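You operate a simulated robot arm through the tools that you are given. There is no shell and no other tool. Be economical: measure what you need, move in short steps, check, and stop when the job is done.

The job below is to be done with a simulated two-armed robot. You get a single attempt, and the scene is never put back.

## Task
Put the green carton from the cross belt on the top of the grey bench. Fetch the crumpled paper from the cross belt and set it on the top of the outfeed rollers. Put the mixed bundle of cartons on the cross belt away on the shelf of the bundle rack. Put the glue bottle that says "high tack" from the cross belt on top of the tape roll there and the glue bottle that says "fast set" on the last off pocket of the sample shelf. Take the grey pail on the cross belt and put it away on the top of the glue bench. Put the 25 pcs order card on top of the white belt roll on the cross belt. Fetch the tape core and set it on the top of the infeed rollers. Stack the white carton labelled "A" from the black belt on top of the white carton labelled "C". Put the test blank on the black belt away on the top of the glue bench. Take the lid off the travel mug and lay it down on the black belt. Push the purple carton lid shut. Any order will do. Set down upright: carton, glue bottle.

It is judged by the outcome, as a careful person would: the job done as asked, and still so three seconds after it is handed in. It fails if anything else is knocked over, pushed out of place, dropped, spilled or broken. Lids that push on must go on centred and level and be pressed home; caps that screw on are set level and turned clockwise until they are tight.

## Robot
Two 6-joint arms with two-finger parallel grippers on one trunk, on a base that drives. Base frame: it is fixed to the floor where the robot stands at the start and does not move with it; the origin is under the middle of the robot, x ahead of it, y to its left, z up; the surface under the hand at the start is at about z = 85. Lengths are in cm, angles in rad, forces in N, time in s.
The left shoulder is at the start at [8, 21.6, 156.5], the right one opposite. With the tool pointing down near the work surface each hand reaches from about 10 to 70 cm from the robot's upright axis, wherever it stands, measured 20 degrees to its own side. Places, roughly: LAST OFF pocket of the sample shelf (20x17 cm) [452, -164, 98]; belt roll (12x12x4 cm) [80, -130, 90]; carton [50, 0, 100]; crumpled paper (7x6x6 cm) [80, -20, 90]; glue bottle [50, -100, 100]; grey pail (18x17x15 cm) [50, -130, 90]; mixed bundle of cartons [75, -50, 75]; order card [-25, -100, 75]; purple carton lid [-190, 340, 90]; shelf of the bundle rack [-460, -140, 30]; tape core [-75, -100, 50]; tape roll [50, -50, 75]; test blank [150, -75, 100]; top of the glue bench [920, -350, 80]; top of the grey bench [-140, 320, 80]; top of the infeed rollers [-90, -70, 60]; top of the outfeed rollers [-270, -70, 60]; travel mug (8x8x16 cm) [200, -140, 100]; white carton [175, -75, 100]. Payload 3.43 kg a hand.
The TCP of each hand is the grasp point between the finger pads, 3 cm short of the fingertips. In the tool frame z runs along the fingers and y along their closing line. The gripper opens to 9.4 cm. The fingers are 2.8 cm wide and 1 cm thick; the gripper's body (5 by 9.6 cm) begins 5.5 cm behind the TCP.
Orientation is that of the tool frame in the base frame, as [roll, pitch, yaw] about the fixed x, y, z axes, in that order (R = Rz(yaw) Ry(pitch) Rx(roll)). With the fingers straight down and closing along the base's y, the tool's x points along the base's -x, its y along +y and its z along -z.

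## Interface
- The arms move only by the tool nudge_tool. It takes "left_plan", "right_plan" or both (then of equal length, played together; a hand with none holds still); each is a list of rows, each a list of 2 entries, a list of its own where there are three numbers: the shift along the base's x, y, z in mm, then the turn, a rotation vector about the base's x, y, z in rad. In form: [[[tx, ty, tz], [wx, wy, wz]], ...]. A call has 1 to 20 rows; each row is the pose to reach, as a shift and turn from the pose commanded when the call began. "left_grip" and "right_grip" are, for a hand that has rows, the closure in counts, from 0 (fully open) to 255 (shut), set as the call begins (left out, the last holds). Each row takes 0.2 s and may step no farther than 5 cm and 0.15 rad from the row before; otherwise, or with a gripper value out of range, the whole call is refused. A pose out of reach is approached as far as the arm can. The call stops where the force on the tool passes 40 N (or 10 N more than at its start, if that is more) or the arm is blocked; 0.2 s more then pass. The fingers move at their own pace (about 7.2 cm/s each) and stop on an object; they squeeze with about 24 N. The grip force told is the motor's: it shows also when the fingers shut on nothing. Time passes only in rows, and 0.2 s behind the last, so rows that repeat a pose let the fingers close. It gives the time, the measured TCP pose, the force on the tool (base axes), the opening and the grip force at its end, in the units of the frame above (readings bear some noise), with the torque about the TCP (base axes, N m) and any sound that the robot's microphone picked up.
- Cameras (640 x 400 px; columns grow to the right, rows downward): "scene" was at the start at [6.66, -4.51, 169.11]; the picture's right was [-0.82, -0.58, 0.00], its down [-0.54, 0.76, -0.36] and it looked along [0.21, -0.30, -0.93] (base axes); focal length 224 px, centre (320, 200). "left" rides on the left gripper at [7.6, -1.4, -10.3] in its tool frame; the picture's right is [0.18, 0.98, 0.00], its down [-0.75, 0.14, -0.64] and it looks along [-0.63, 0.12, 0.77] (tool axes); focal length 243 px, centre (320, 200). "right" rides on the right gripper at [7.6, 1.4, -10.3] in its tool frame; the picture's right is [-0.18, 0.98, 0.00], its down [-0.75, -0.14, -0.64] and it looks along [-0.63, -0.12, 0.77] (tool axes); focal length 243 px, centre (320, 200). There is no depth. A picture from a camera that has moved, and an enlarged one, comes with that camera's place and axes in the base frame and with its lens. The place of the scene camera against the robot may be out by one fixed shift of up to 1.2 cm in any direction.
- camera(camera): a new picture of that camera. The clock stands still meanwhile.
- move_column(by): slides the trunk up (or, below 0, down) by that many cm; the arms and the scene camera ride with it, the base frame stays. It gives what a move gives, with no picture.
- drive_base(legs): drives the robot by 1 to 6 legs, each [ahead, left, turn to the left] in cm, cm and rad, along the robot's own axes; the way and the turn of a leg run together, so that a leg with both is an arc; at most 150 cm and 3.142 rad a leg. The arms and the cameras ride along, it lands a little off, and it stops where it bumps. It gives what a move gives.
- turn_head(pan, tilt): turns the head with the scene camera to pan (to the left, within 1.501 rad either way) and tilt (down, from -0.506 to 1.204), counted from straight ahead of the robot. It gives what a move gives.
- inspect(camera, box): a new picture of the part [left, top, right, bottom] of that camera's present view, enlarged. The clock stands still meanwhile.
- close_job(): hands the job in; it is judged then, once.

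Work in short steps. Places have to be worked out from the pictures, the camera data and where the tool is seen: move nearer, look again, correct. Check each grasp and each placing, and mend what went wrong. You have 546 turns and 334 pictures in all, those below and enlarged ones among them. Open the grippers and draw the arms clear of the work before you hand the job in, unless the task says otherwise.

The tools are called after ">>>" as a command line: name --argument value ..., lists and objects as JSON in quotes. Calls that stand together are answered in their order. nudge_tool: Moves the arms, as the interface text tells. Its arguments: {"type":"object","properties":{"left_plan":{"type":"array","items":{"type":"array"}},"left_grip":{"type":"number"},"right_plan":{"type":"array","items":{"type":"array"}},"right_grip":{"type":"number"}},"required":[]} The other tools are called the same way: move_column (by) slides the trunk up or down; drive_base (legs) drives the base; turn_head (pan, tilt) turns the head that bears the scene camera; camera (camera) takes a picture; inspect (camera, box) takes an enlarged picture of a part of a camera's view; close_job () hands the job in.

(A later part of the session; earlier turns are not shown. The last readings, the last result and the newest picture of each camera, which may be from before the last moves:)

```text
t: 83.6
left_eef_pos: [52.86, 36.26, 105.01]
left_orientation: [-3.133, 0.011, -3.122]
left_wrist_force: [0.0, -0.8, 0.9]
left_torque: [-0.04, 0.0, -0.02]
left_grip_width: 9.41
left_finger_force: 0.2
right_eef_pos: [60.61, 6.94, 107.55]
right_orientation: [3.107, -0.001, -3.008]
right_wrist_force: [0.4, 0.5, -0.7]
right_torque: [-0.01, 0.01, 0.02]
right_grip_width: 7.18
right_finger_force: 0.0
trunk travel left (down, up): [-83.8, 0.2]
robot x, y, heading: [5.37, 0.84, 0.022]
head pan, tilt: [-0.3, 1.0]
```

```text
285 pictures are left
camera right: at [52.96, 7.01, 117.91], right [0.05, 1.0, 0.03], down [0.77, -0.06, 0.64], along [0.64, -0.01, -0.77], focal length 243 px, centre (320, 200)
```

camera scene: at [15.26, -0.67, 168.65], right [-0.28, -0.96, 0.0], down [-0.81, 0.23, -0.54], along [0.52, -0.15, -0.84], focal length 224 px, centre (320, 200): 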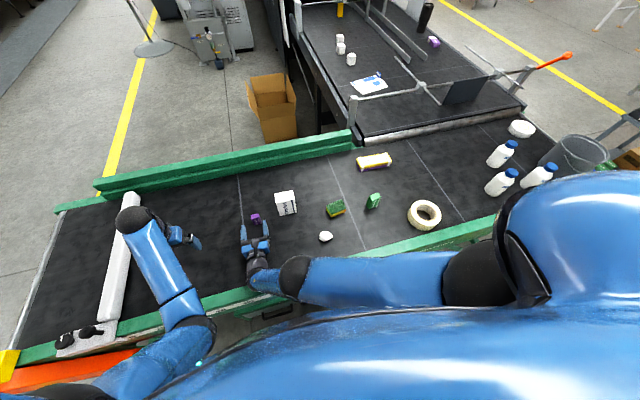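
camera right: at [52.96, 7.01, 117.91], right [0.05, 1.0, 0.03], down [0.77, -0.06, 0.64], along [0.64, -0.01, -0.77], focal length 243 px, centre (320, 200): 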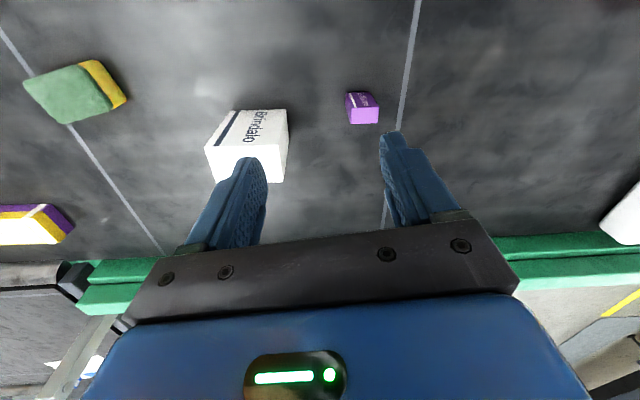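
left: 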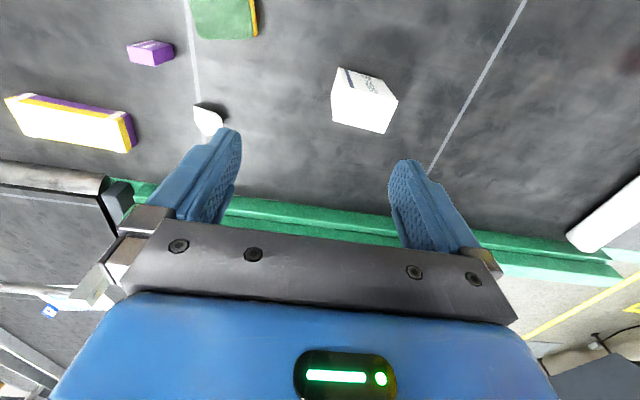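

Normal posture again; the purple carton's top is near (63, 12.2). I shift over it at height, then lower the trunk 10 cm.

>>> nudge_tool --right_plan '[[[12, 25, -10], [0, 0, -0.06]], [[24, 53, -15], [0, 0.0, -0.12]]]'

>>> move_column --by -10

>>> camera --camera "right"

```text
t: 84.2
left_eef_pos: [53.02, 36.28, 105.04]
left_orientation: [-3.133, 0.01, -3.122]
left_wrist_force: [-0.1, -0.7, 0.2]
left_torque: [-0.04, 0.02, -0.02]
left_grip_width: 9.39
left_finger_force: 0.0
right_eef_pos: [63.18, 12.39, 105.93]
right_orientation: [3.111, -0.003, -3.126]
right_wrist_force: [-0.1, 0.4, 0.5]
right_torque: [-0.06, 0.03, 0.02]
right_grip_width: 7.19
right_finger_force: 0.1
trunk travel left (down, up): [-83.8, 0.2]
robot x, y, heading: [5.51, 1.1, 0.02]
head pan, tilt: [-0.3, 1.0]
```

```text
t: 85.5
left_eef_pos: [52.99, 36.21, 95.08]
left_orientation: [-3.134, 0.011, -3.124]
left_wrist_force: [-0.3, 0.0, 0.6]
left_torque: [-0.03, 0.01, 0.02]
left_grip_width: 9.4
left_finger_force: 0.1
right_eef_pos: [63.11, 12.42, 96.1]
right_orientation: [3.108, -0.004, -3.125]
right_wrist_force: [-0.4, 0.1, 0.9]
right_torque: [-0.01, 0.01, -0.03]
right_grip_width: 7.19
right_finger_force: 0.1
trunk travel left (down, up): [-73.8, 10.2]
robot x, y, heading: [5.14, 1.07, 0.02]
head pan, tilt: [-0.3, 1.0]
```

```text
284 pictures are left
camera right: at [55.45, 13.34, 106.39], right [0.17, 0.99, 0.03], down [0.76, -0.15, 0.63], along [0.63, -0.08, -0.77], focal length 243 px, centre (320, 200)
```

right: 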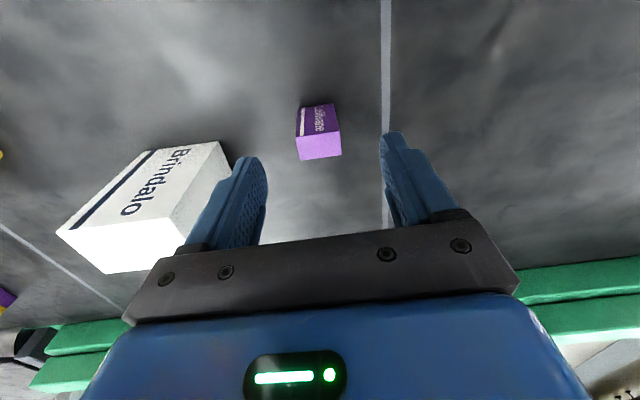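

Well centred. I go down 6 cm and grip.

>>> nudge_tool --right_plan '[[[2, 1, -30], [0, 0, 0]], [[2, 1, -62], [0, 0, 0]]]'

>>> nudge_tool --right_plan '[[[0, 0, 0], [0, 0, 0]], [[0, 0, 0], [0, 0, 0]], [[0, 0, 0], [0, 0, 0]]]' --right_grip 255

>>> camera --camera "right"

```text
t: 86.1
left_eef_pos: [53.08, 36.25, 95.07]
left_orientation: [-3.134, 0.011, -3.123]
left_wrist_force: [-0.3, -0.3, -0.9]
left_torque: [0.01, 0.0, -0.01]
left_grip_width: 9.42
left_finger_force: 0.0
right_eef_pos: [63.23, 12.59, 89.71]
right_orientation: [3.108, -0.003, -3.125]
right_wrist_force: [-0.2, -0.5, -0.5]
right_torque: [0.03, -0.01, 0.02]
right_grip_width: 7.17
right_finger_force: 0.1
trunk travel left (down, up): [-73.8, 10.2]
robot x, y, heading: [5.79, 0.99, 0.018]
head pan, tilt: [-0.3, 1.0]
```

```text
t: 86.9
left_eef_pos: [52.87, 36.24, 94.97]
left_orientation: [-3.134, 0.012, -3.123]
left_wrist_force: [0.0, -0.5, 0.9]
left_torque: [-0.03, 0.0, 0.0]
left_grip_width: 9.41
left_finger_force: 0.1
right_eef_pos: [63.17, 12.51, 89.77]
right_orientation: [3.109, -0.001, -3.126]
right_wrist_force: [0.4, -0.5, -0.8]
right_torque: [0.0, 0.02, 0.01]
right_grip_width: 3.2
right_finger_force: 24.1
trunk travel left (down, up): [-73.8, 10.2]
robot x, y, heading: [5.52, 0.98, 0.023]
head pan, tilt: [-0.3, 1.0]
```

```text
283 pictures are left
camera right: at [55.6, 13.51, 100.11], right [0.17, 0.99, 0.03], down [0.76, -0.15, 0.64], along [0.63, -0.08, -0.77], focal length 243 px, centre (320, 200)
```

right: 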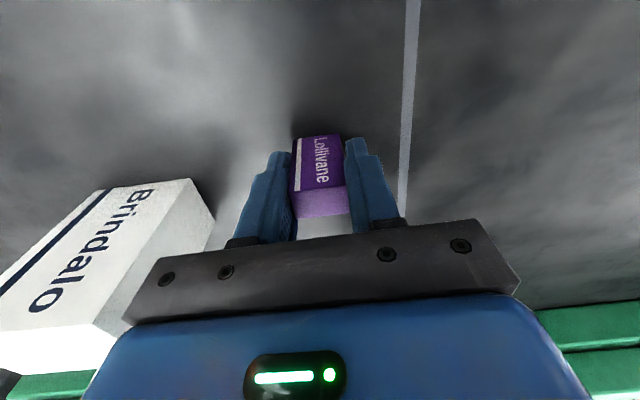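

Held at the top. I lift with the trunk by 10 cm and route it on the near side (x≈50) past the white carton.

>>> move_column --by 10

>>> nudge_tool --right_plan '[[[-45, 0, 0], [0, 0, 0]], [[-90, 0, 0], [0, 0, 0]], [[-125, -20, 0], [0, 0, 0]], [[-130, -65, 0], [0, 0, 0]], [[-130, -110, 0], [0, 0, 0]], [[-130, -155, 0], [0, 0, 0]], [[-130, -200, 0], [0, 0, 0]], [[-130, -245, 0], [0, 0, 0]], [[-125, -290, 0], [0, 0, 0]], [[-115, -335, 0], [0, 0, 0]], [[-100, -380, 0], [0, 0, 0]], [[-75, -420, 0], [0, 0, 0]]]'

>>> camera --camera "right"

```text
t: 88.2
left_eef_pos: [52.96, 36.21, 105.05]
left_orientation: [-3.136, 0.012, -3.122]
left_wrist_force: [-0.2, 0.3, -0.5]
left_torque: [0.0, -0.01, 0.03]
left_grip_width: 9.42
left_finger_force: 0.1
right_eef_pos: [63.29, 12.48, 99.63]
right_orientation: [3.11, -0.004, -3.126]
right_wrist_force: [0.1, -0.7, -0.5]
right_torque: [0.02, -0.02, 0.01]
right_grip_width: 3.11
right_finger_force: 23.9
trunk travel left (down, up): [-83.8, 0.2]
robot x, y, heading: [5.55, 1.27, 0.018]
head pan, tilt: [-0.3, 1.0]
```

```text
t: 90.8
left_eef_pos: [52.84, 36.2, 104.96]
left_orientation: [-3.137, 0.011, -3.124]
left_wrist_force: [-0.2, -0.2, -0.1]
left_torque: [-0.01, 0.01, -0.02]
left_grip_width: 9.38
left_finger_force: 0.1
right_eef_pos: [55.75, -29.48, 99.78]
right_orientation: [3.106, -0.002, -3.124]
right_wrist_force: [0.1, 0.0, -0.8]
right_torque: [0.02, 0.0, -0.02]
right_grip_width: 3.08
right_finger_force: 24.3
trunk travel left (down, up): [-83.8, 0.2]
robot x, y, heading: [5.31, 1.13, 0.021]
head pan, tilt: [-0.3, 1.0]
```

```text
282 pictures are left
camera right: at [48.24, -28.57, 110.07], right [0.17, 0.99, 0.03], down [0.76, -0.15, 0.63], along [0.63, -0.08, -0.77], focal length 243 px, centre (320, 200)
```

right: 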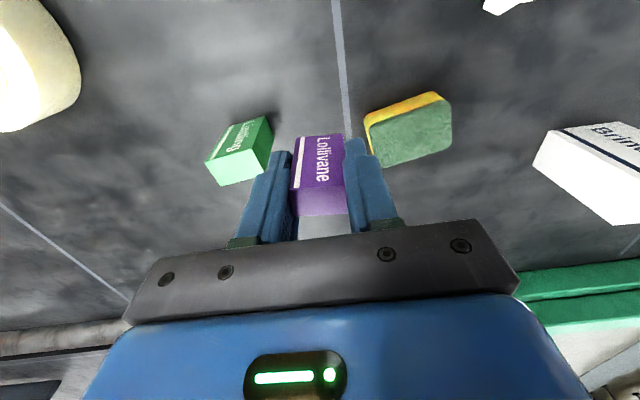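

I move over the carton's old spot (65.8, -31.2), lower with the trunk, then set it down.

>>> nudge_tool --right_plan '[[[40, -5, 0], [0, 0, 0]], [[80, -12, 0], [0, 0, 0]], [[100, -17, 0], [0, 0, 0]]]'

>>> move_column --by -8

>>> nudge_tool --right_plan '[[[0, 0, -10], [0, 0, 0]], [[0, 0, -19], [0, 0, 0]]]'

>>> camera --camera "right"

```text
t: 91.6
left_eef_pos: [53.06, 36.17, 105.07]
left_orientation: [-3.135, 0.012, -3.121]
left_wrist_force: [0.0, -0.2, -0.3]
left_torque: [0.0, -0.01, 0.0]
left_grip_width: 9.4
left_finger_force: 0.1
right_eef_pos: [65.7, -31.17, 99.61]
right_orientation: [3.11, -0.004, -3.127]
right_wrist_force: [0.0, 0.4, -0.8]
right_torque: [-0.01, 0.02, -0.02]
right_grip_width: 3.08
right_finger_force: 23.8
trunk travel left (down, up): [-83.8, 0.2]
robot x, y, heading: [5.25, 1.03, 0.017]
head pan, tilt: [-0.3, 1.0]
```

```text
t: 92.8
left_eef_pos: [53.03, 36.27, 97.02]
left_orientation: [-3.135, 0.01, -3.122]
left_wrist_force: [-0.2, 0.0, -0.6]
left_torque: [0.01, 0.02, -0.02]
left_grip_width: 9.39
left_finger_force: 0.1
right_eef_pos: [65.92, -31.17, 91.67]
right_orientation: [3.107, -0.004, -3.126]
right_wrist_force: [0.6, 0.3, -0.4]
right_torque: [-0.02, -0.03, -0.01]
right_grip_width: 3.08
right_finger_force: 24.4
trunk travel left (down, up): [-75.8, 8.2]
robot x, y, heading: [5.22, 1.11, 0.02]
head pan, tilt: [-0.3, 1.0]
```

```text
t: 93.4
left_eef_pos: [52.96, 36.19, 97.04]
left_orientation: [-3.134, 0.011, -3.122]
left_wrist_force: [-0.1, 0.2, -0.3]
left_torque: [0.01, 0.01, -0.01]
left_grip_width: 9.42
left_finger_force: 0.0
right_eef_pos: [65.57, -31.15, 89.82]
right_orientation: [3.108, 0.0, -3.126]
right_wrist_force: [1.1, 0.5, 1.5]
right_torque: [-0.03, -0.02, 0.06]
right_grip_width: 3.09
right_finger_force: 24.2
trunk travel left (down, up): [-75.8, 8.2]
robot x, y, heading: [5.34, 1.39, 0.019]
head pan, tilt: [-0.3, 1.0]
```

```text
281 pictures are left
camera right: at [58.04, -30.16, 100.16], right [0.17, 0.99, 0.03], down [0.76, -0.15, 0.64], along [0.63, -0.08, -0.77], focal length 243 px, centre (320, 200)
```

right: 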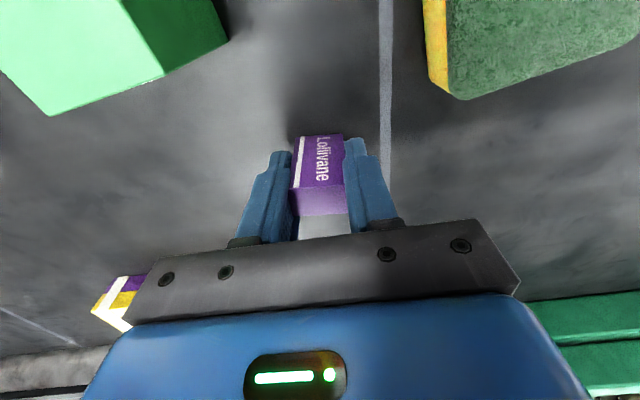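

In place. I open, rise straight up and check that it stands.

>>> nudge_tool --right_plan '[[[0, 0, -1], [0, 0, 0]], [[0, 0, -1], [0, 0, 0]], [[0, 0, 30], [0, 0, 0]], [[0, 0, 70], [0, 0, 0]]]' --right_grip 100

>>> camera --camera "right"

```text
t: 94.4
left_eef_pos: [52.89, 36.19, 97.07]
left_orientation: [-3.136, 0.011, -3.123]
left_wrist_force: [0.7, 0.2, -0.2]
left_torque: [-0.02, -0.01, -0.01]
left_grip_width: 9.43
left_finger_force: 0.0
right_eef_pos: [65.79, -31.05, 97.08]
right_orientation: [3.108, -0.004, -3.125]
right_wrist_force: [-0.4, -1.1, 0.3]
right_torque: [-0.03, 0.01, -0.01]
right_grip_width: 5.73
right_finger_force: 0.1
trunk travel left (down, up): [-75.8, 8.2]
robot x, y, heading: [5.42, 1.04, 0.019]
head pan, tilt: [-0.3, 1.0]
```

```text
280 pictures are left
camera right: at [58.13, -30.14, 107.31], right [0.17, 0.99, 0.03], down [0.76, -0.15, 0.63], along [0.63, -0.08, -0.77], focal length 243 px, centre (320, 200)
```

right: 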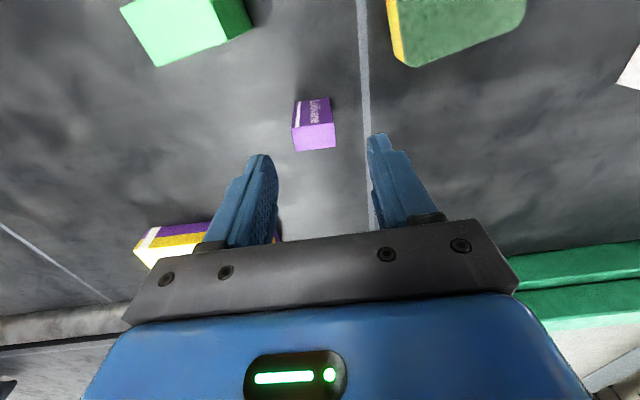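

The purple carton is back upright at its place. Next the green carton at about (58.7, -37): I move over it and look.

>>> nudge_tool --right_plan '[[[-25, -20, 0], [0, 0, 0]], [[-50, -40, 0], [0, 0, 0]], [[-71, -60, 0], [0, 0, 0]]]' --right_grip 50

>>> camera --camera "right"

```text
t: 95.2
left_eef_pos: [52.98, 36.19, 97.2]
left_orientation: [-3.135, 0.011, -3.122]
left_wrist_force: [0.6, 0.3, 0.3]
left_torque: [0.02, -0.03, -0.04]
left_grip_width: 9.42
left_finger_force: 0.0
right_eef_pos: [58.63, -37.25, 96.68]
right_orientation: [3.107, -0.004, -3.124]
right_wrist_force: [0.2, -0.1, 0.5]
right_torque: [0.04, -0.01, -0.01]
right_grip_width: 7.58
right_finger_force: 0.1
trunk travel left (down, up): [-75.8, 8.2]
robot x, y, heading: [5.34, 1.62, 0.018]
head pan, tilt: [-0.3, 1.0]
```

```text
279 pictures are left
camera right: at [50.92, -36.25, 107.09], right [0.17, 0.99, 0.03], down [0.76, -0.15, 0.63], along [0.63, -0.08, -0.77], focal length 243 px, centre (320, 200)
```

right: 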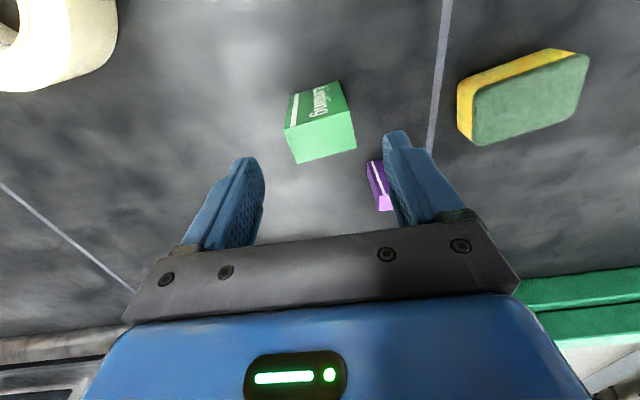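

Green carton centre (58.4, -37.0), yawed a few degrees. I align, go down and grip.

>>> nudge_tool --right_plan '[[[0, 3, -30], [0, 0, 0.07]], [[0, 3, -76], [0, 0, 0.07]]]'

>>> nudge_tool --right_plan '[[[0, 0, 0], [0, 0, 0]], [[0, 0, 0], [0, 0, 0]], [[0, 0, 0], [0, 0, 0]]]' --right_grip 255

>>> camera --camera "right"

```text
t: 95.8
left_eef_pos: [53.03, 36.24, 96.98]
left_orientation: [-3.134, 0.011, -3.122]
left_wrist_force: [-0.7, 0.0, 1.2]
left_torque: [-0.01, 0.02, -0.01]
left_grip_width: 9.43
left_finger_force: 0.1
right_eef_pos: [58.73, -37.17, 88.94]
right_orientation: [3.111, -0.002, -3.054]
right_wrist_force: [0.9, -0.1, -0.2]
right_torque: [0.0, -0.01, 0.02]
right_grip_width: 7.56
right_finger_force: 0.1
trunk travel left (down, up): [-75.8, 8.2]
robot x, y, heading: [5.22, 1.04, 0.02]
head pan, tilt: [-0.3, 1.0]
```

```text
t: 96.6
left_eef_pos: [52.95, 36.05, 97.04]
left_orientation: [-3.135, 0.012, -3.123]
left_wrist_force: [-0.2, 0.7, 0.1]
left_torque: [-0.02, -0.02, -0.01]
left_grip_width: 9.39
left_finger_force: 0.0
right_eef_pos: [58.72, -36.85, 89.08]
right_orientation: [3.11, -0.002, -3.056]
right_wrist_force: [0.0, 0.5, 0.2]
right_torque: [0.03, 0.03, -0.02]
right_grip_width: 4.47
right_finger_force: 24.2
trunk travel left (down, up): [-75.8, 8.2]
robot x, y, heading: [5.3, 0.81, 0.022]
head pan, tilt: [-0.3, 1.0]
```

```text
278 pictures are left
camera right: at [50.98, -36.5, 99.33], right [0.1, 0.99, 0.03], down [0.77, -0.1, 0.64], along [0.63, -0.04, -0.77], focal length 243 px, centre (320, 200)
```

right: 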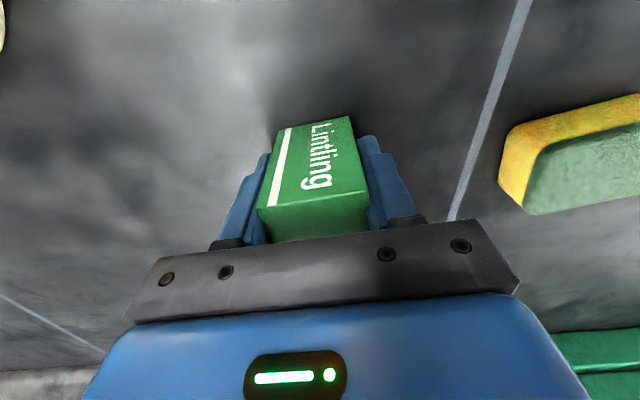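

Gripped at 4.5 cm. I lift the green carton and bring the left hand over the paper.

>>> nudge_tool --right_plan '[[[0, 0, 40], [0, 0, 0]], [[0, -10, 70], [0, 0, 0]], [[-40, -20, 70], [0, 0, 0]], [[-80, -30, 70], [0, 0, 0]], [[-100, -50, 70], [0, 0, 0]]]'

>>> nudge_tool --left_plan '[[[-5, -45, 0], [0, 0, 0]], [[-10, -90, 0], [0, 0, 0]], [[-15, -135, 0], [0, 0, 0]], [[-20, -180, 0], [0, 0, 0]], [[-25, -225, 0], [0, 0, 0]], [[-30, -270, 0], [0, 0, 0]], [[-35, -315, 0], [0, 0, 0]], [[-40, -360, 0], [0, 0, 0]], [[-42, -405, 0], [0, 0, 0]], [[-45, -450, 0], [0, 0, 0]], [[-45, -485, 0], [0, 0, 0]]]'

>>> camera --camera "left"

```text
t: 97.8
left_eef_pos: [52.95, 36.14, 97.13]
left_orientation: [-3.135, 0.013, -3.122]
left_wrist_force: [0.2, 0.0, 0.5]
left_torque: [0.01, -0.01, 0.01]
left_grip_width: 9.4
left_finger_force: 0.0
right_eef_pos: [48.72, -41.87, 95.86]
right_orientation: [3.107, -0.003, -3.054]
right_wrist_force: [-0.2, -1.0, 0.0]
right_torque: [-0.02, 0.0, 0.02]
right_grip_width: 4.42
right_finger_force: 24.2
trunk travel left (down, up): [-75.8, 8.2]
robot x, y, heading: [5.33, 1.15, 0.023]
head pan, tilt: [-0.3, 1.0]
```

```text
t: 100.2
left_eef_pos: [48.33, -12.57, 97.0]
left_orientation: [-3.136, 0.012, -3.121]
left_wrist_force: [0.1, 0.3, -0.2]
left_torque: [0.02, -0.01, 0.0]
left_grip_width: 9.4
left_finger_force: 0.1
right_eef_pos: [48.79, -41.96, 95.85]
right_orientation: [3.107, -0.004, -3.055]
right_wrist_force: [-0.5, -0.4, -0.1]
right_torque: [0.03, 0.0, -0.01]
right_grip_width: 4.42
right_finger_force: 23.6
trunk travel left (down, up): [-75.8, 8.2]
robot x, y, heading: [4.81, 1.33, 0.02]
head pan, tilt: [-0.3, 1.0]
```

```text
277 pictures are left
camera left: at [40.59, -14.14, 107.21], right [-0.2, 0.98, -0.01], down [0.74, 0.16, 0.65], along [0.64, 0.13, -0.76], focal length 243 px, centre (320, 200)
```

left: 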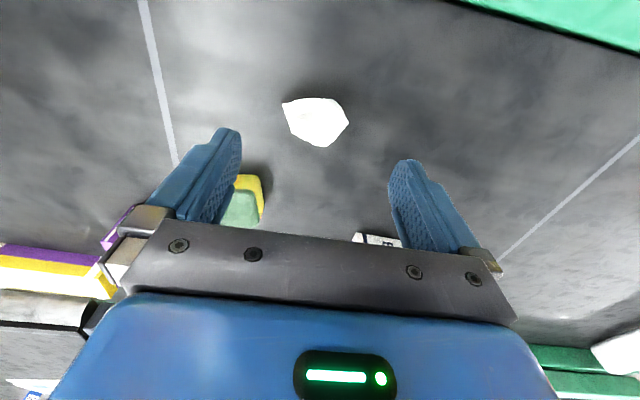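

The paper is centred. I go down and grip it with the left hand.

>>> nudge_tool --left_plan '[[[3, -2, -45], [0, 0, 0]], [[3, -2, -87], [0, 0, 0]]]'

>>> nudge_tool --left_plan '[[[0, 0, 0], [0, 0, 0]], [[0, 0, 0], [0, 0, 0]], [[0, 0, 0], [0, 0, 0]]]' --left_grip 255

>>> nudge_tool --left_plan '[[[0, 0, 40], [0, 0, 0]], [[0, 10, 80], [0, 0, 0]]]'

>>> camera --camera "left"

```text
t: 100.8
left_eef_pos: [48.67, -12.52, 88.33]
left_orientation: [-3.137, 0.012, -3.124]
left_wrist_force: [0.0, -0.3, 0.2]
left_torque: [0.03, -0.02, -0.01]
left_grip_width: 9.4
left_finger_force: 0.1
right_eef_pos: [48.86, -41.96, 95.95]
right_orientation: [3.107, -0.002, -3.056]
right_wrist_force: [0.9, -0.4, 0.0]
right_torque: [-0.02, -0.02, -0.02]
right_grip_width: 4.44
right_finger_force: 24.3
trunk travel left (down, up): [-75.8, 8.2]
robot x, y, heading: [5.28, 1.45, 0.02]
head pan, tilt: [-0.3, 1.0]
```

```text
t: 101.6
left_eef_pos: [48.59, -12.55, 88.39]
left_orientation: [-3.135, 0.013, -3.122]
left_wrist_force: [0.7, -0.1, -0.8]
left_torque: [0.0, 0.04, 0.01]
left_grip_width: 6.0
left_finger_force: 24.1
right_eef_pos: [48.68, -41.92, 95.93]
right_orientation: [3.109, -0.002, -3.057]
right_wrist_force: [0.9, 0.0, 0.3]
right_torque: [0.01, 0.02, -0.02]
right_grip_width: 4.45
right_finger_force: 24.3
trunk travel left (down, up): [-75.8, 8.2]
robot x, y, heading: [5.1, 0.86, 0.019]
head pan, tilt: [-0.3, 1.0]
```

```text
t: 102.2
left_eef_pos: [48.57, -11.53, 96.31]
left_orientation: [-3.135, 0.013, -3.123]
left_wrist_force: [-0.2, -0.8, 0.5]
left_torque: [-0.04, -0.01, 0.0]
left_grip_width: 5.97
left_finger_force: 23.8
right_eef_pos: [48.77, -41.88, 95.92]
right_orientation: [3.109, -0.001, -3.057]
right_wrist_force: [0.0, 0.4, -0.4]
right_torque: [0.01, 0.02, -0.02]
right_grip_width: 4.44
right_finger_force: 24.1
trunk travel left (down, up): [-75.8, 8.2]
robot x, y, heading: [5.19, 1.6, 0.018]
head pan, tilt: [-0.3, 1.0]
```

```text
276 pictures are left
camera left: at [40.97, -13.15, 106.46], right [-0.2, 0.98, -0.01], down [0.74, 0.16, 0.65], along [0.64, 0.13, -0.76], focal length 243 px, centre (320, 200)
```

left: 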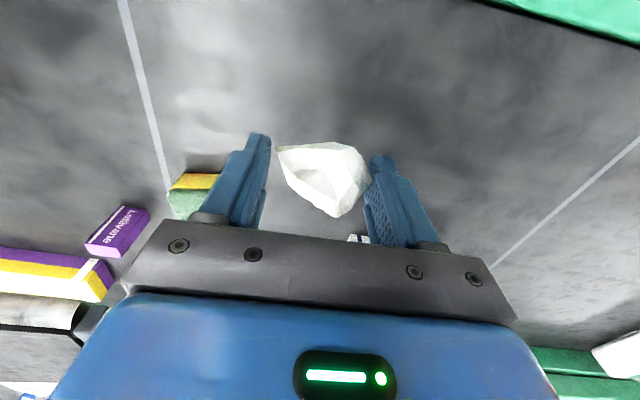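

Both items are held. I raise the trunk, back away from the belt and turn left to view the grey bench side.

>>> move_column --by 8

>>> drive_base --legs '[[-25, 0, 0], [-30, 45, 0], [0, 0, 1.57]]'

>>> turn_head --pan 0.5 --tilt 0.45

>>> camera --camera "scene"

```text
t: 103.4
left_eef_pos: [48.71, -11.68, 104.23]
left_orientation: [-3.135, 0.013, -3.123]
left_wrist_force: [-0.1, -0.6, 0.4]
left_torque: [-0.01, 0.0, 0.0]
left_grip_width: 5.95
left_finger_force: 24.2
right_eef_pos: [48.84, -41.9, 103.88]
right_orientation: [3.107, -0.004, -3.056]
right_wrist_force: [0.2, 0.9, -0.8]
right_torque: [-0.02, 0.0, 0.03]
right_grip_width: 4.45
right_finger_force: 23.5
trunk travel left (down, up): [-83.8, 0.2]
robot x, y, heading: [5.16, 1.06, 0.021]
head pan, tilt: [-0.3, 1.0]
```

```text
t: 111.7
left_eef_pos: [-37.02, 88.27, 104.34]
left_orientation: [-3.134, 0.011, -1.547]
left_wrist_force: [-0.3, -0.1, -1.0]
left_torque: [0.02, 0.05, 0.01]
left_grip_width: 4.55
left_finger_force: 24.1
right_eef_pos: [-6.83, 88.62, 103.93]
right_orientation: [3.108, -0.004, -1.479]
right_wrist_force: [-0.1, -0.2, 0.0]
right_torque: [-0.01, 0.03, 0.01]
right_grip_width: 4.43
right_finger_force: 23.7
trunk travel left (down, up): [-83.8, 0.2]
robot x, y, heading: [-49.65, 44.91, 1.596]
head pan, tilt: [-0.3, 1.0]
```

```text
t: 112.9
left_eef_pos: [-36.96, 88.25, 104.29]
left_orientation: [-3.136, 0.012, -1.546]
left_wrist_force: [-0.7, 0.1, 0.3]
left_torque: [0.01, 0.01, 0.0]
left_grip_width: 4.58
left_finger_force: 24.4
right_eef_pos: [-6.84, 88.62, 103.99]
right_orientation: [3.109, -0.002, -1.479]
right_wrist_force: [-0.4, 0.2, 0.2]
right_torque: [0.03, 0.0, 0.0]
right_grip_width: 4.42
right_finger_force: 24.1
trunk travel left (down, up): [-83.8, 0.2]
robot x, y, heading: [-49.96, 45.0, 1.598]
head pan, tilt: [0.499, 0.45]
```

```text
275 pictures are left
camera scene: at [-53.84, 56.01, 179.22], right [0.87, 0.5, 0.0], down [0.22, -0.38, -0.9], along [-0.45, 0.78, -0.44], focal length 224 px, centre (320, 200)
```

scene: 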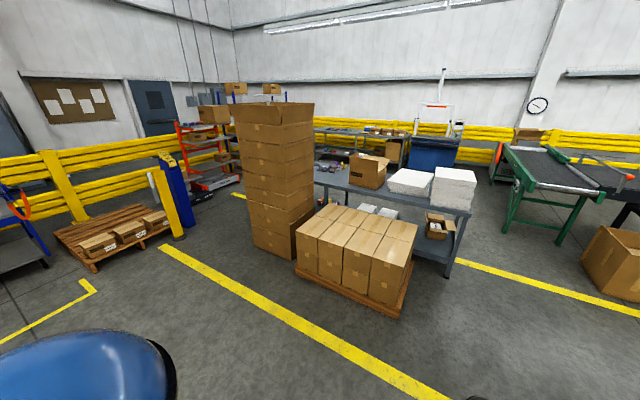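

The grey bench is behind a pallet and a stack. I look left towards the outfeed rollers before choosing the route.

>>> turn_head --pan 1.5 --tilt 0.45

>>> camera --camera "scene"

>>> turn_head --pan -0.3 --tilt 0.45

>>> camera --camera "scene"

>>> camera --camera "left"

```text
t: 114.1
left_eef_pos: [-37.08, 88.28, 104.25]
left_orientation: [-3.134, 0.012, -1.546]
left_wrist_force: [0.2, 0.5, -0.2]
left_torque: [-0.03, 0.01, -0.02]
left_grip_width: 4.56
left_finger_force: 23.8
right_eef_pos: [-6.82, 88.66, 103.88]
right_orientation: [3.108, -0.004, -1.477]
right_wrist_force: [0.9, 0.2, -0.9]
right_torque: [-0.01, 0.03, 0.01]
right_grip_width: 4.43
right_finger_force: 23.7
trunk travel left (down, up): [-83.8, 0.2]
robot x, y, heading: [-49.44, 45.08, 1.595]
head pan, tilt: [1.499, 0.45]
```

```text
274 pictures are left
camera scene: at [-58.43, 48.47, 179.23], right [0.05, 1.0, 0.0], down [0.43, -0.02, -0.9], along [-0.9, 0.04, -0.44], focal length 224 px, centre (320, 200)
```

scene: 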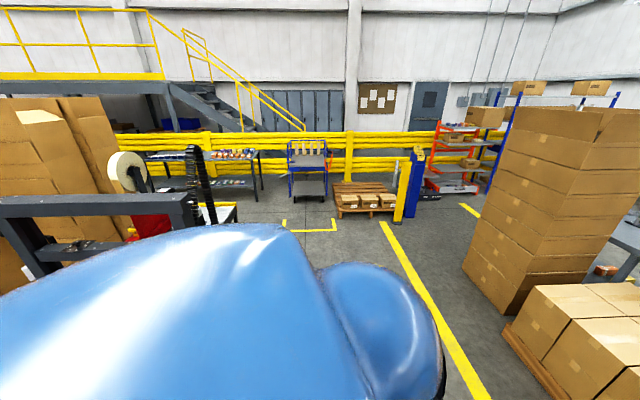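

```text
t: 115.9
left_eef_pos: [-37.05, 88.39, 104.19]
left_orientation: [-3.133, 0.013, -1.546]
left_wrist_force: [-0.2, -0.3, -0.3]
left_torque: [-0.03, -0.02, -0.01]
left_grip_width: 4.51
left_finger_force: 24.5
right_eef_pos: [-6.76, 88.59, 103.96]
right_orientation: [3.108, -0.004, -1.478]
right_wrist_force: [0.9, 1.1, -0.4]
right_torque: [-0.02, 0.01, 0.03]
right_grip_width: 4.43
right_finger_force: 23.8
trunk travel left (down, up): [-83.8, 0.2]
robot x, y, heading: [-49.58, 44.82, 1.596]
head pan, tilt: [-0.3, 0.45]
```

```text
273 pictures are left
camera scene: at [-46.75, 56.88, 179.22], right [0.96, -0.27, 0.0], down [-0.12, -0.42, -0.9], along [0.24, 0.87, -0.44], focal length 224 px, centre (320, 200)
```

scene: 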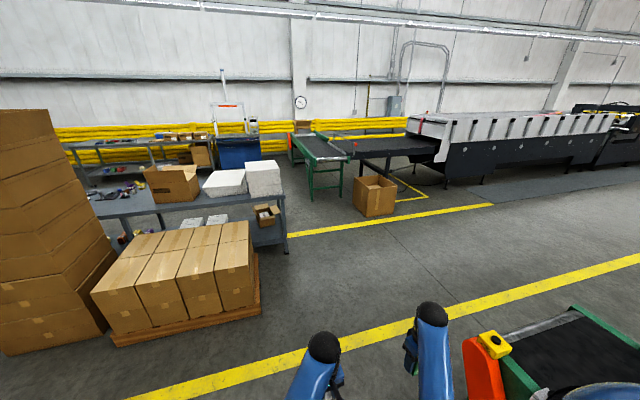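

```text
272 pictures are left
camera left: at [-35.43, 80.61, 114.42], right [-0.98, -0.21, -0.01], down [-0.16, 0.74, 0.65], along [-0.13, 0.64, -0.76], focal length 243 px, centre (320, 200)
```

left: 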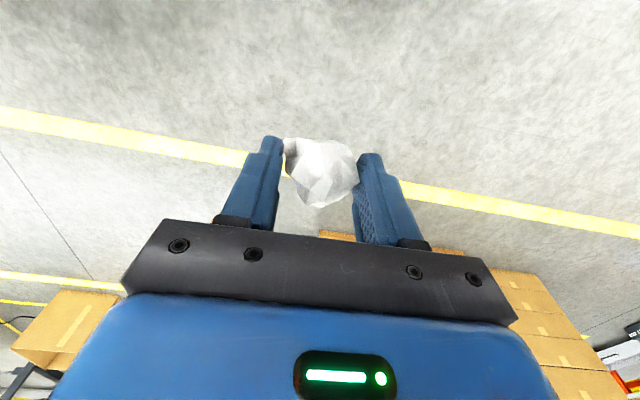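

The paper is fine. I turn towards -x and drive along the roller line's left side to view the outfeed rollers.

>>> drive_base --legs '[[0, 0, 1.545], [110, -20, 0]]'

>>> turn_head --pan 0.6 --tilt 0.55

>>> camera --camera "scene"

```text
t: 125.5
left_eef_pos: [-203.31, 73.94, 104.29]
left_orientation: [-3.134, 0.013, 0.029]
left_wrist_force: [-0.3, 1.1, 0.6]
left_torque: [-0.05, 0.0, 0.02]
left_grip_width: 4.37
left_finger_force: 24.1
right_eef_pos: [-203.59, 104.28, 103.89]
right_orientation: [3.109, -0.002, 0.094]
right_wrist_force: [-0.4, 0.4, 0.4]
right_torque: [0.02, 0.0, 0.0]
right_grip_width: 4.44
right_finger_force: 24.0
trunk travel left (down, up): [-83.8, 0.2]
robot x, y, heading: [-160.02, 61.42, -3.114]
head pan, tilt: [-0.3, 0.45]
```

```text
t: 126.7
left_eef_pos: [-203.31, 73.93, 104.22]
left_orientation: [-3.134, 0.013, 0.027]
left_wrist_force: [-0.6, -0.6, -0.5]
left_torque: [-0.02, -0.02, -0.02]
left_grip_width: 4.38
left_finger_force: 24.0
right_eef_pos: [-203.73, 104.29, 103.91]
right_orientation: [3.11, -0.002, 0.094]
right_wrist_force: [0.5, -0.3, -0.1]
right_torque: [-0.01, 0.01, 0.0]
right_grip_width: 4.47
right_finger_force: 23.7
trunk travel left (down, up): [-83.8, 0.2]
robot x, y, heading: [-159.99, 61.74, -3.117]
head pan, tilt: [0.6, 0.55]
```

```text
271 pictures are left
camera scene: at [-169.8, 56.24, 178.32], right [-0.59, 0.81, 0.0], down [0.42, 0.31, -0.85], along [-0.69, -0.5, -0.52], focal length 224 px, centre (320, 200)
```

scene: 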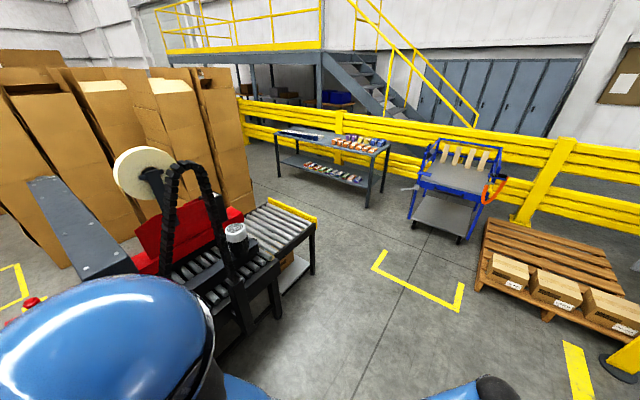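

The outfeed rollers lie at about x -305…-240, y -98…-44. I drive to stand in front of them facing -y.

>>> drive_base --legs '[[110, 0, 0], [0, 0, 1.545], [60, 0, 0]]'

>>> turn_head --pan 0 --tilt 0.9

>>> camera --camera "scene"

```text
t: 138.9
left_eef_pos: [-281.33, -44.28, 104.27]
left_orientation: [-3.135, 0.016, 1.567]
left_wrist_force: [0.6, 0.2, 0.0]
left_torque: [0.01, 0.0, -0.02]
left_grip_width: 4.21
left_finger_force: 23.8
right_eef_pos: [-311.54, -43.74, 103.89]
right_orientation: [3.109, -0.002, 1.634]
right_wrist_force: [-0.1, -0.1, -0.2]
right_torque: [0.0, 0.0, -0.02]
right_grip_width: 4.45
right_finger_force: 23.9
trunk travel left (down, up): [-83.8, 0.2]
robot x, y, heading: [-267.66, -1.39, -1.573]
head pan, tilt: [0.6, 0.55]
```

```text
t: 139.9
left_eef_pos: [-281.42, -44.57, 104.22]
left_orientation: [-3.133, 0.013, 1.566]
left_wrist_force: [-0.3, 0.4, -0.7]
left_torque: [-0.03, -0.01, 0.02]
left_grip_width: 4.19
left_finger_force: 24.1
right_eef_pos: [-311.51, -43.93, 103.92]
right_orientation: [3.106, -0.003, 1.633]
right_wrist_force: [0.0, -0.4, -0.6]
right_torque: [-0.01, 0.01, -0.01]
right_grip_width: 4.43
right_finger_force: 23.7
trunk travel left (down, up): [-83.8, 0.2]
robot x, y, heading: [-267.57, -1.06, -1.577]
head pan, tilt: [0.0, 0.901]
```

```text
270 pictures are left
camera scene: at [-267.21, -12.01, 175.39], right [-1.0, 0.0, 0.0], down [0.0, 0.78, -0.62], along [0.0, -0.62, -0.78], focal length 224 px, centre (320, 200)
```

scene: 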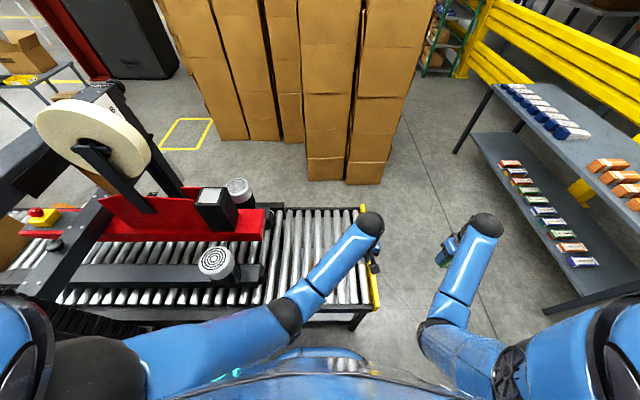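

Clear view. I move the left hand over the free roller area (-266, -66), then lower the trunk.

>>> nudge_tool --left_plan '[[[30, -35, 0], [0, 0, 0]], [[60, -70, 0], [0, 0, 0]], [[90, -105, 0], [0, 0, 0]], [[120, -140, 0], [0, 0, 0]], [[145, -175, 0], [0, 0, 0]], [[150, -215, 0], [0, 0, 0]]]'

>>> move_column --by -30

>>> camera --camera "left"

>>> camera --camera "scene"

```text
t: 141.3
left_eef_pos: [-266.4, -66.04, 104.34]
left_orientation: [-3.137, 0.009, 1.568]
left_wrist_force: [-0.4, 0.1, 0.1]
left_torque: [0.01, 0.02, -0.02]
left_grip_width: 4.21
left_finger_force: 23.6
right_eef_pos: [-311.61, -43.97, 103.83]
right_orientation: [3.107, -0.005, 1.634]
right_wrist_force: [-0.5, 0.1, 0.3]
right_torque: [-0.04, 0.0, 0.0]
right_grip_width: 4.47
right_finger_force: 24.2
trunk travel left (down, up): [-83.8, 0.2]
robot x, y, heading: [-267.51, -1.3, -1.58]
head pan, tilt: [0.0, 0.901]
```

```text
t: 144.3
left_eef_pos: [-266.41, -65.86, 74.52]
left_orientation: [-3.132, 0.013, 1.567]
left_wrist_force: [0.4, 0.5, 0.3]
left_torque: [-0.02, 0.06, 0.0]
left_grip_width: 4.17
left_finger_force: 23.9
right_eef_pos: [-311.46, -43.76, 74.09]
right_orientation: [3.109, -0.003, 1.635]
right_wrist_force: [-0.1, -0.2, 0.6]
right_torque: [0.0, -0.03, 0.03]
right_grip_width: 4.46
right_finger_force: 23.8
trunk travel left (down, up): [-53.8, 30.2]
robot x, y, heading: [-267.67, -1.66, -1.575]
head pan, tilt: [0.0, 0.901]
```

```text
269 pictures are left
camera left: at [-267.69, -58.17, 84.66], right [0.98, 0.18, -0.01], down [0.14, -0.75, 0.65], along [0.11, -0.64, -0.76], focal length 243 px, centre (320, 200)
```

left: 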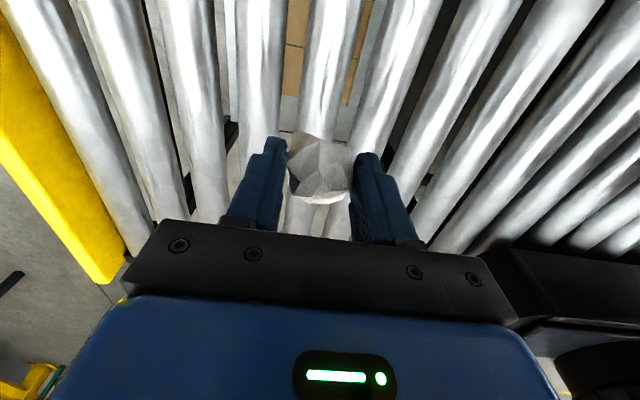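

```text
268 pictures are left
camera scene: at [-267.19, -11.91, 145.4], right [-1.0, 0.0, 0.0], down [0.0, 0.78, -0.62], along [0.0, -0.62, -0.78], focal length 224 px, centre (320, 200)
```

scene: 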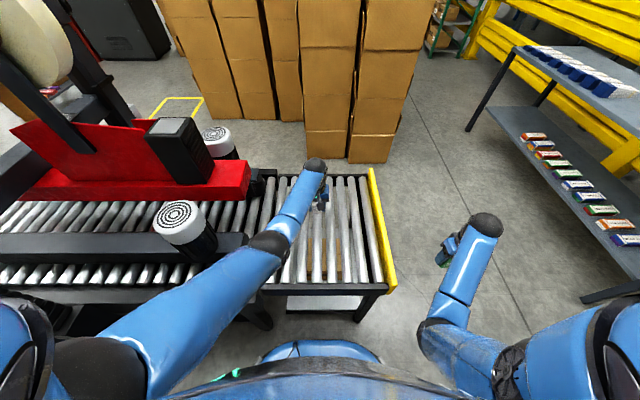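

I lower the paper onto the rollers with the force limit as a guard.

>>> nudge_tool --left_plan '[[[0, 0, -30], [0, 0, 0]], [[0, 0, -55], [0, 0, 0]], [[0, 0, -75], [0, 0, 0]], [[0, 0, -95], [0, 0, 0]], [[0, 0, -110], [0, 0, 0]]]'

>>> camera --camera "left"

```text
t: 145.5
left_eef_pos: [-266.3, -64.72, 65.43]
left_orientation: [-3.132, 0.022, 1.567]
left_wrist_force: [1.6, -2.7, 34.6]
left_torque: [-0.46, 0.74, 0.09]
left_grip_width: 5.08
left_finger_force: 24.4
left hand out of reach, approached as far as the arm can: row 4, 5
right_eef_pos: [-311.52, -43.59, 74.0]
right_orientation: [3.109, -0.001, 1.634]
right_wrist_force: [-0.2, 0.3, 0.0]
right_torque: [0.02, -0.01, 0.01]
right_grip_width: 4.45
right_finger_force: 24.3
trunk travel left (down, up): [-53.8, 30.2]
robot x, y, heading: [-267.59, -1.48, -1.574]
head pan, tilt: [0.0, 0.901]
```

```text
267 pictures are left
camera left: at [-267.4, -56.95, 75.55], right [0.98, 0.18, -0.01], down [0.14, -0.74, 0.66], along [0.11, -0.65, -0.75], focal length 243 px, centre (320, 200)
```

left: 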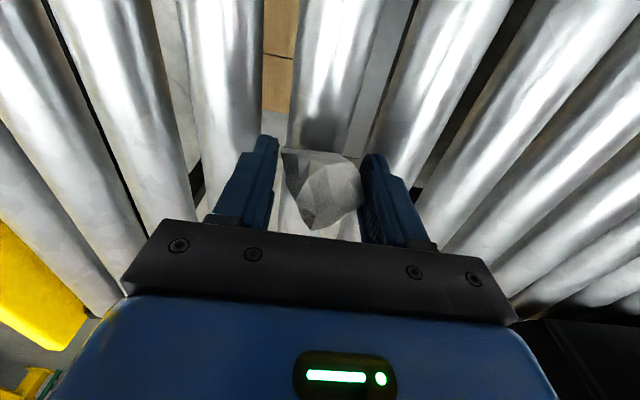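

Contact made. I ease up 4 mm, open and rise slowly, then look.

>>> nudge_tool --left_plan '[[[0, 0, 4], [0, 0, 0]], [[0, 0, 4], [0, 0, 0]], [[0, 0, 4], [0, 0, 0]], [[0, 0, 4], [0, 0, 0]]]' --left_grip 0

>>> move_column --by 15

>>> camera --camera "left"

```text
t: 146.5
left_eef_pos: [-265.92, -64.62, 65.31]
left_orientation: [-3.133, 0.01, 1.567]
left_wrist_force: [0.1, 0.3, 0.1]
left_torque: [-0.01, 0.04, 0.02]
left_grip_width: 9.4
left_finger_force: 0.0
right_eef_pos: [-311.52, -43.85, 73.86]
right_orientation: [3.108, -0.004, 1.634]
right_wrist_force: [0.8, -0.1, -0.7]
right_torque: [0.02, 0.01, -0.05]
right_grip_width: 4.43
right_finger_force: 23.2
trunk travel left (down, up): [-53.8, 30.2]
robot x, y, heading: [-267.3, -1.05, -1.577]
head pan, tilt: [0.0, 0.901]
```

```text
t: 148.3
left_eef_pos: [-266.03, -64.65, 80.24]
left_orientation: [-3.135, 0.012, 1.567]
left_wrist_force: [0.2, -1.0, 0.3]
left_torque: [-0.01, 0.0, 0.04]
left_grip_width: 9.4
left_finger_force: 0.2
right_eef_pos: [-311.52, -43.82, 88.93]
right_orientation: [3.108, -0.004, 1.634]
right_wrist_force: [0.7, 0.2, -0.2]
right_torque: [-0.01, -0.04, 0.01]
right_grip_width: 4.45
right_finger_force: 23.5
trunk travel left (down, up): [-68.8, 15.2]
robot x, y, heading: [-267.25, -1.33, -1.572]
head pan, tilt: [0.0, 0.901]
```

```text
266 pictures are left
camera left: at [-267.31, -56.98, 90.51], right [0.98, 0.18, -0.01], down [0.14, -0.75, 0.65], along [0.11, -0.64, -0.76], focal length 243 px, centre (320, 200)
```

left: 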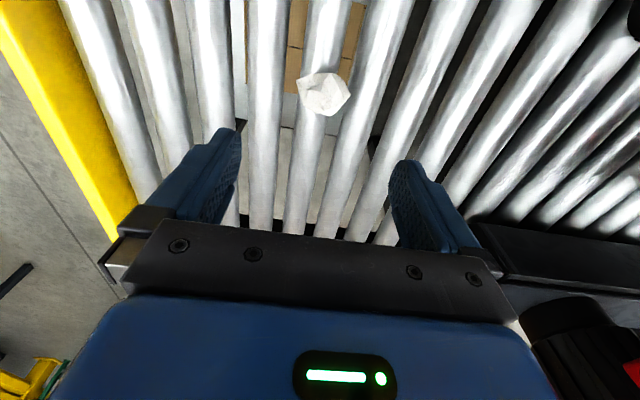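

The paper lies on the outfeed rollers. I raise the trunk, fold the left hand in, back out and turn round towards the grey bench.

>>> move_column --by 15

>>> nudge_tool --left_plan '[[[0, 15, 20], [0, 0, 0]], [[0, 40, 35], [0, 0, 0]], [[10, 80, 50], [0, 0, 0]], [[20, 120, 60], [0, 0, 0]], [[20, 160, 60], [0, 0, 0]]]'

>>> drive_base --legs '[[-75, 0, 0], [0, 0, 3.14], [80, 10, 0]]'

>>> turn_head --pan -0.4 --tilt 0.5

>>> camera --camera "scene"

```text
t: 150.0
left_eef_pos: [-266.06, -64.65, 95.44]
left_orientation: [-3.133, 0.012, 1.567]
left_wrist_force: [0.5, -0.1, 1.4]
left_torque: [0.01, 0.0, -0.01]
left_grip_width: 9.42
left_finger_force: 0.0
right_eef_pos: [-311.49, -43.85, 103.93]
right_orientation: [3.109, -0.004, 1.634]
right_wrist_force: [0.1, 0.2, -0.2]
right_torque: [0.0, 0.03, 0.01]
right_grip_width: 4.45
right_finger_force: 24.0
trunk travel left (down, up): [-83.8, 0.2]
robot x, y, heading: [-267.42, -1.38, -1.573]
head pan, tilt: [0.0, 0.901]
```

```text
t: 151.2
left_eef_pos: [-264.07, -48.45, 101.4]
left_orientation: [-3.134, 0.014, 1.567]
left_wrist_force: [-0.1, 0.0, 0.4]
left_torque: [-0.02, 0.0, -0.04]
left_grip_width: 9.43
left_finger_force: 0.1
right_eef_pos: [-311.53, -43.74, 104.05]
right_orientation: [3.109, -0.001, 1.634]
right_wrist_force: [-0.4, 0.6, -0.2]
right_torque: [0.01, 0.01, 0.03]
right_grip_width: 4.45
right_finger_force: 24.5
trunk travel left (down, up): [-83.8, 0.2]
robot x, y, heading: [-267.64, -1.22, -1.574]
head pan, tilt: [0.0, 0.901]
```

```text
t: 166.6
left_eef_pos: [-278.14, 201.6, 101.45]
left_orientation: [-3.133, 0.015, -1.589]
left_wrist_force: [0.2, 0.1, -0.3]
left_torque: [-0.03, 0.03, 0.03]
left_grip_width: 9.41
left_finger_force: 0.2
right_eef_pos: [-230.85, 195.89, 103.98]
right_orientation: [3.107, -0.003, -1.521]
right_wrist_force: [0.4, -0.1, 1.0]
right_torque: [0.0, -0.02, 0.01]
right_grip_width: 4.42
right_finger_force: 23.9
trunk travel left (down, up): [-83.8, 0.2]
robot x, y, heading: [-275.6, 154.47, 1.553]
head pan, tilt: [0.0, 0.901]
```

```text
t: 167.4
left_eef_pos: [-278.17, 201.64, 101.39]
left_orientation: [-3.134, 0.012, -1.588]
left_wrist_force: [0.9, -1.0, -0.2]
left_torque: [0.01, 0.0, 0.01]
left_grip_width: 9.41
left_finger_force: 0.0
right_eef_pos: [-230.73, 196.04, 104.0]
right_orientation: [3.108, -0.003, -1.523]
right_wrist_force: [-0.2, 1.3, -0.2]
right_torque: [-0.02, -0.01, -0.02]
right_grip_width: 4.44
right_finger_force: 24.2
trunk travel left (down, up): [-83.8, 0.2]
robot x, y, heading: [-275.46, 154.31, 1.553]
head pan, tilt: [-0.4, 0.499]
```

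```text
265 pictures are left
camera scene: at [-271.29, 165.79, 178.77], right [0.91, -0.41, 0.0], down [-0.19, -0.44, -0.88], along [0.36, 0.8, -0.48], focal length 224 px, centre (320, 200)
```

scene: 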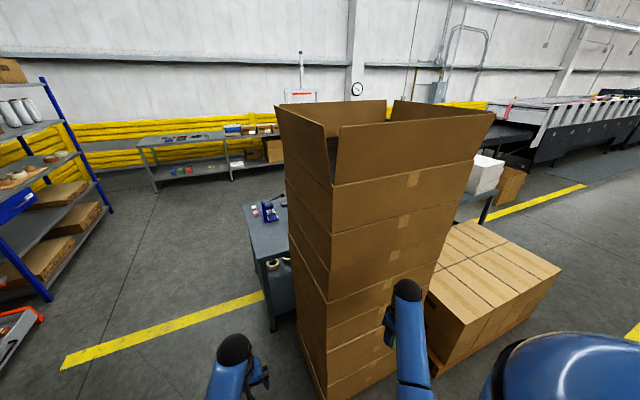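

The bench runs x -261…-24, y 272…353, with things near its left end; the far side (y > 353) is open. I go round the left end and face the bench from behind.

>>> drive_base --legs '[[0, 50, 0], [150, 0, 0], [115, 0, 0], [0, 0, -3.12]]'

>>> turn_head --pan 0.6 --tilt 0.6

>>> camera --camera "scene"

```text
t: 170.6
left_eef_pos: [-328.75, 199.56, 101.33]
left_orientation: [3.14, 0.013, -1.552]
left_wrist_force: [0.6, -0.1, -0.2]
left_torque: [0.0, 0.04, 0.0]
left_grip_width: 9.4
left_finger_force: 0.0
right_eef_pos: [-281.15, 195.91, 103.45]
right_orientation: [3.1, -0.008, -1.483]
right_wrist_force: [0.0, 0.2, -1.3]
right_torque: [0.01, 0.05, 0.02]
right_grip_width: 4.43
right_finger_force: 23.9
trunk travel left (down, up): [-83.8, 0.2]
robot x, y, heading: [-324.6, 152.44, 1.597]
head pan, tilt: [-0.4, 0.499]
stopped in leg 2: the robot was blocked; the commanded pose is now the measured one
```

```text
t: 171.9
left_eef_pos: [-329.31, 199.27, 101.26]
left_orientation: [-3.138, 0.013, -1.551]
left_wrist_force: [-0.1, 1.1, -0.7]
left_torque: [-0.01, -0.01, 0.04]
left_grip_width: 9.44
left_finger_force: 0.0
right_eef_pos: [-281.6, 195.5, 103.77]
right_orientation: [3.105, -0.006, -1.482]
right_wrist_force: [-0.2, 0.5, 0.5]
right_torque: [0.01, 0.04, 0.01]
right_grip_width: 4.45
right_finger_force: 23.8
trunk travel left (down, up): [-83.8, 0.2]
robot x, y, heading: [-324.85, 151.76, 1.597]
head pan, tilt: [0.6, 0.6]
```

```text
264 pictures are left
camera scene: at [-329.23, 162.39, 177.88], right [0.81, 0.58, 0.0], down [0.33, -0.46, -0.83], along [-0.48, 0.67, -0.56], focal length 224 px, centre (320, 200)
```

scene: 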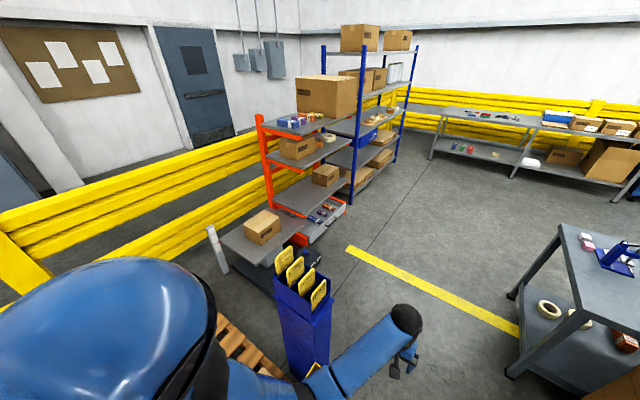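

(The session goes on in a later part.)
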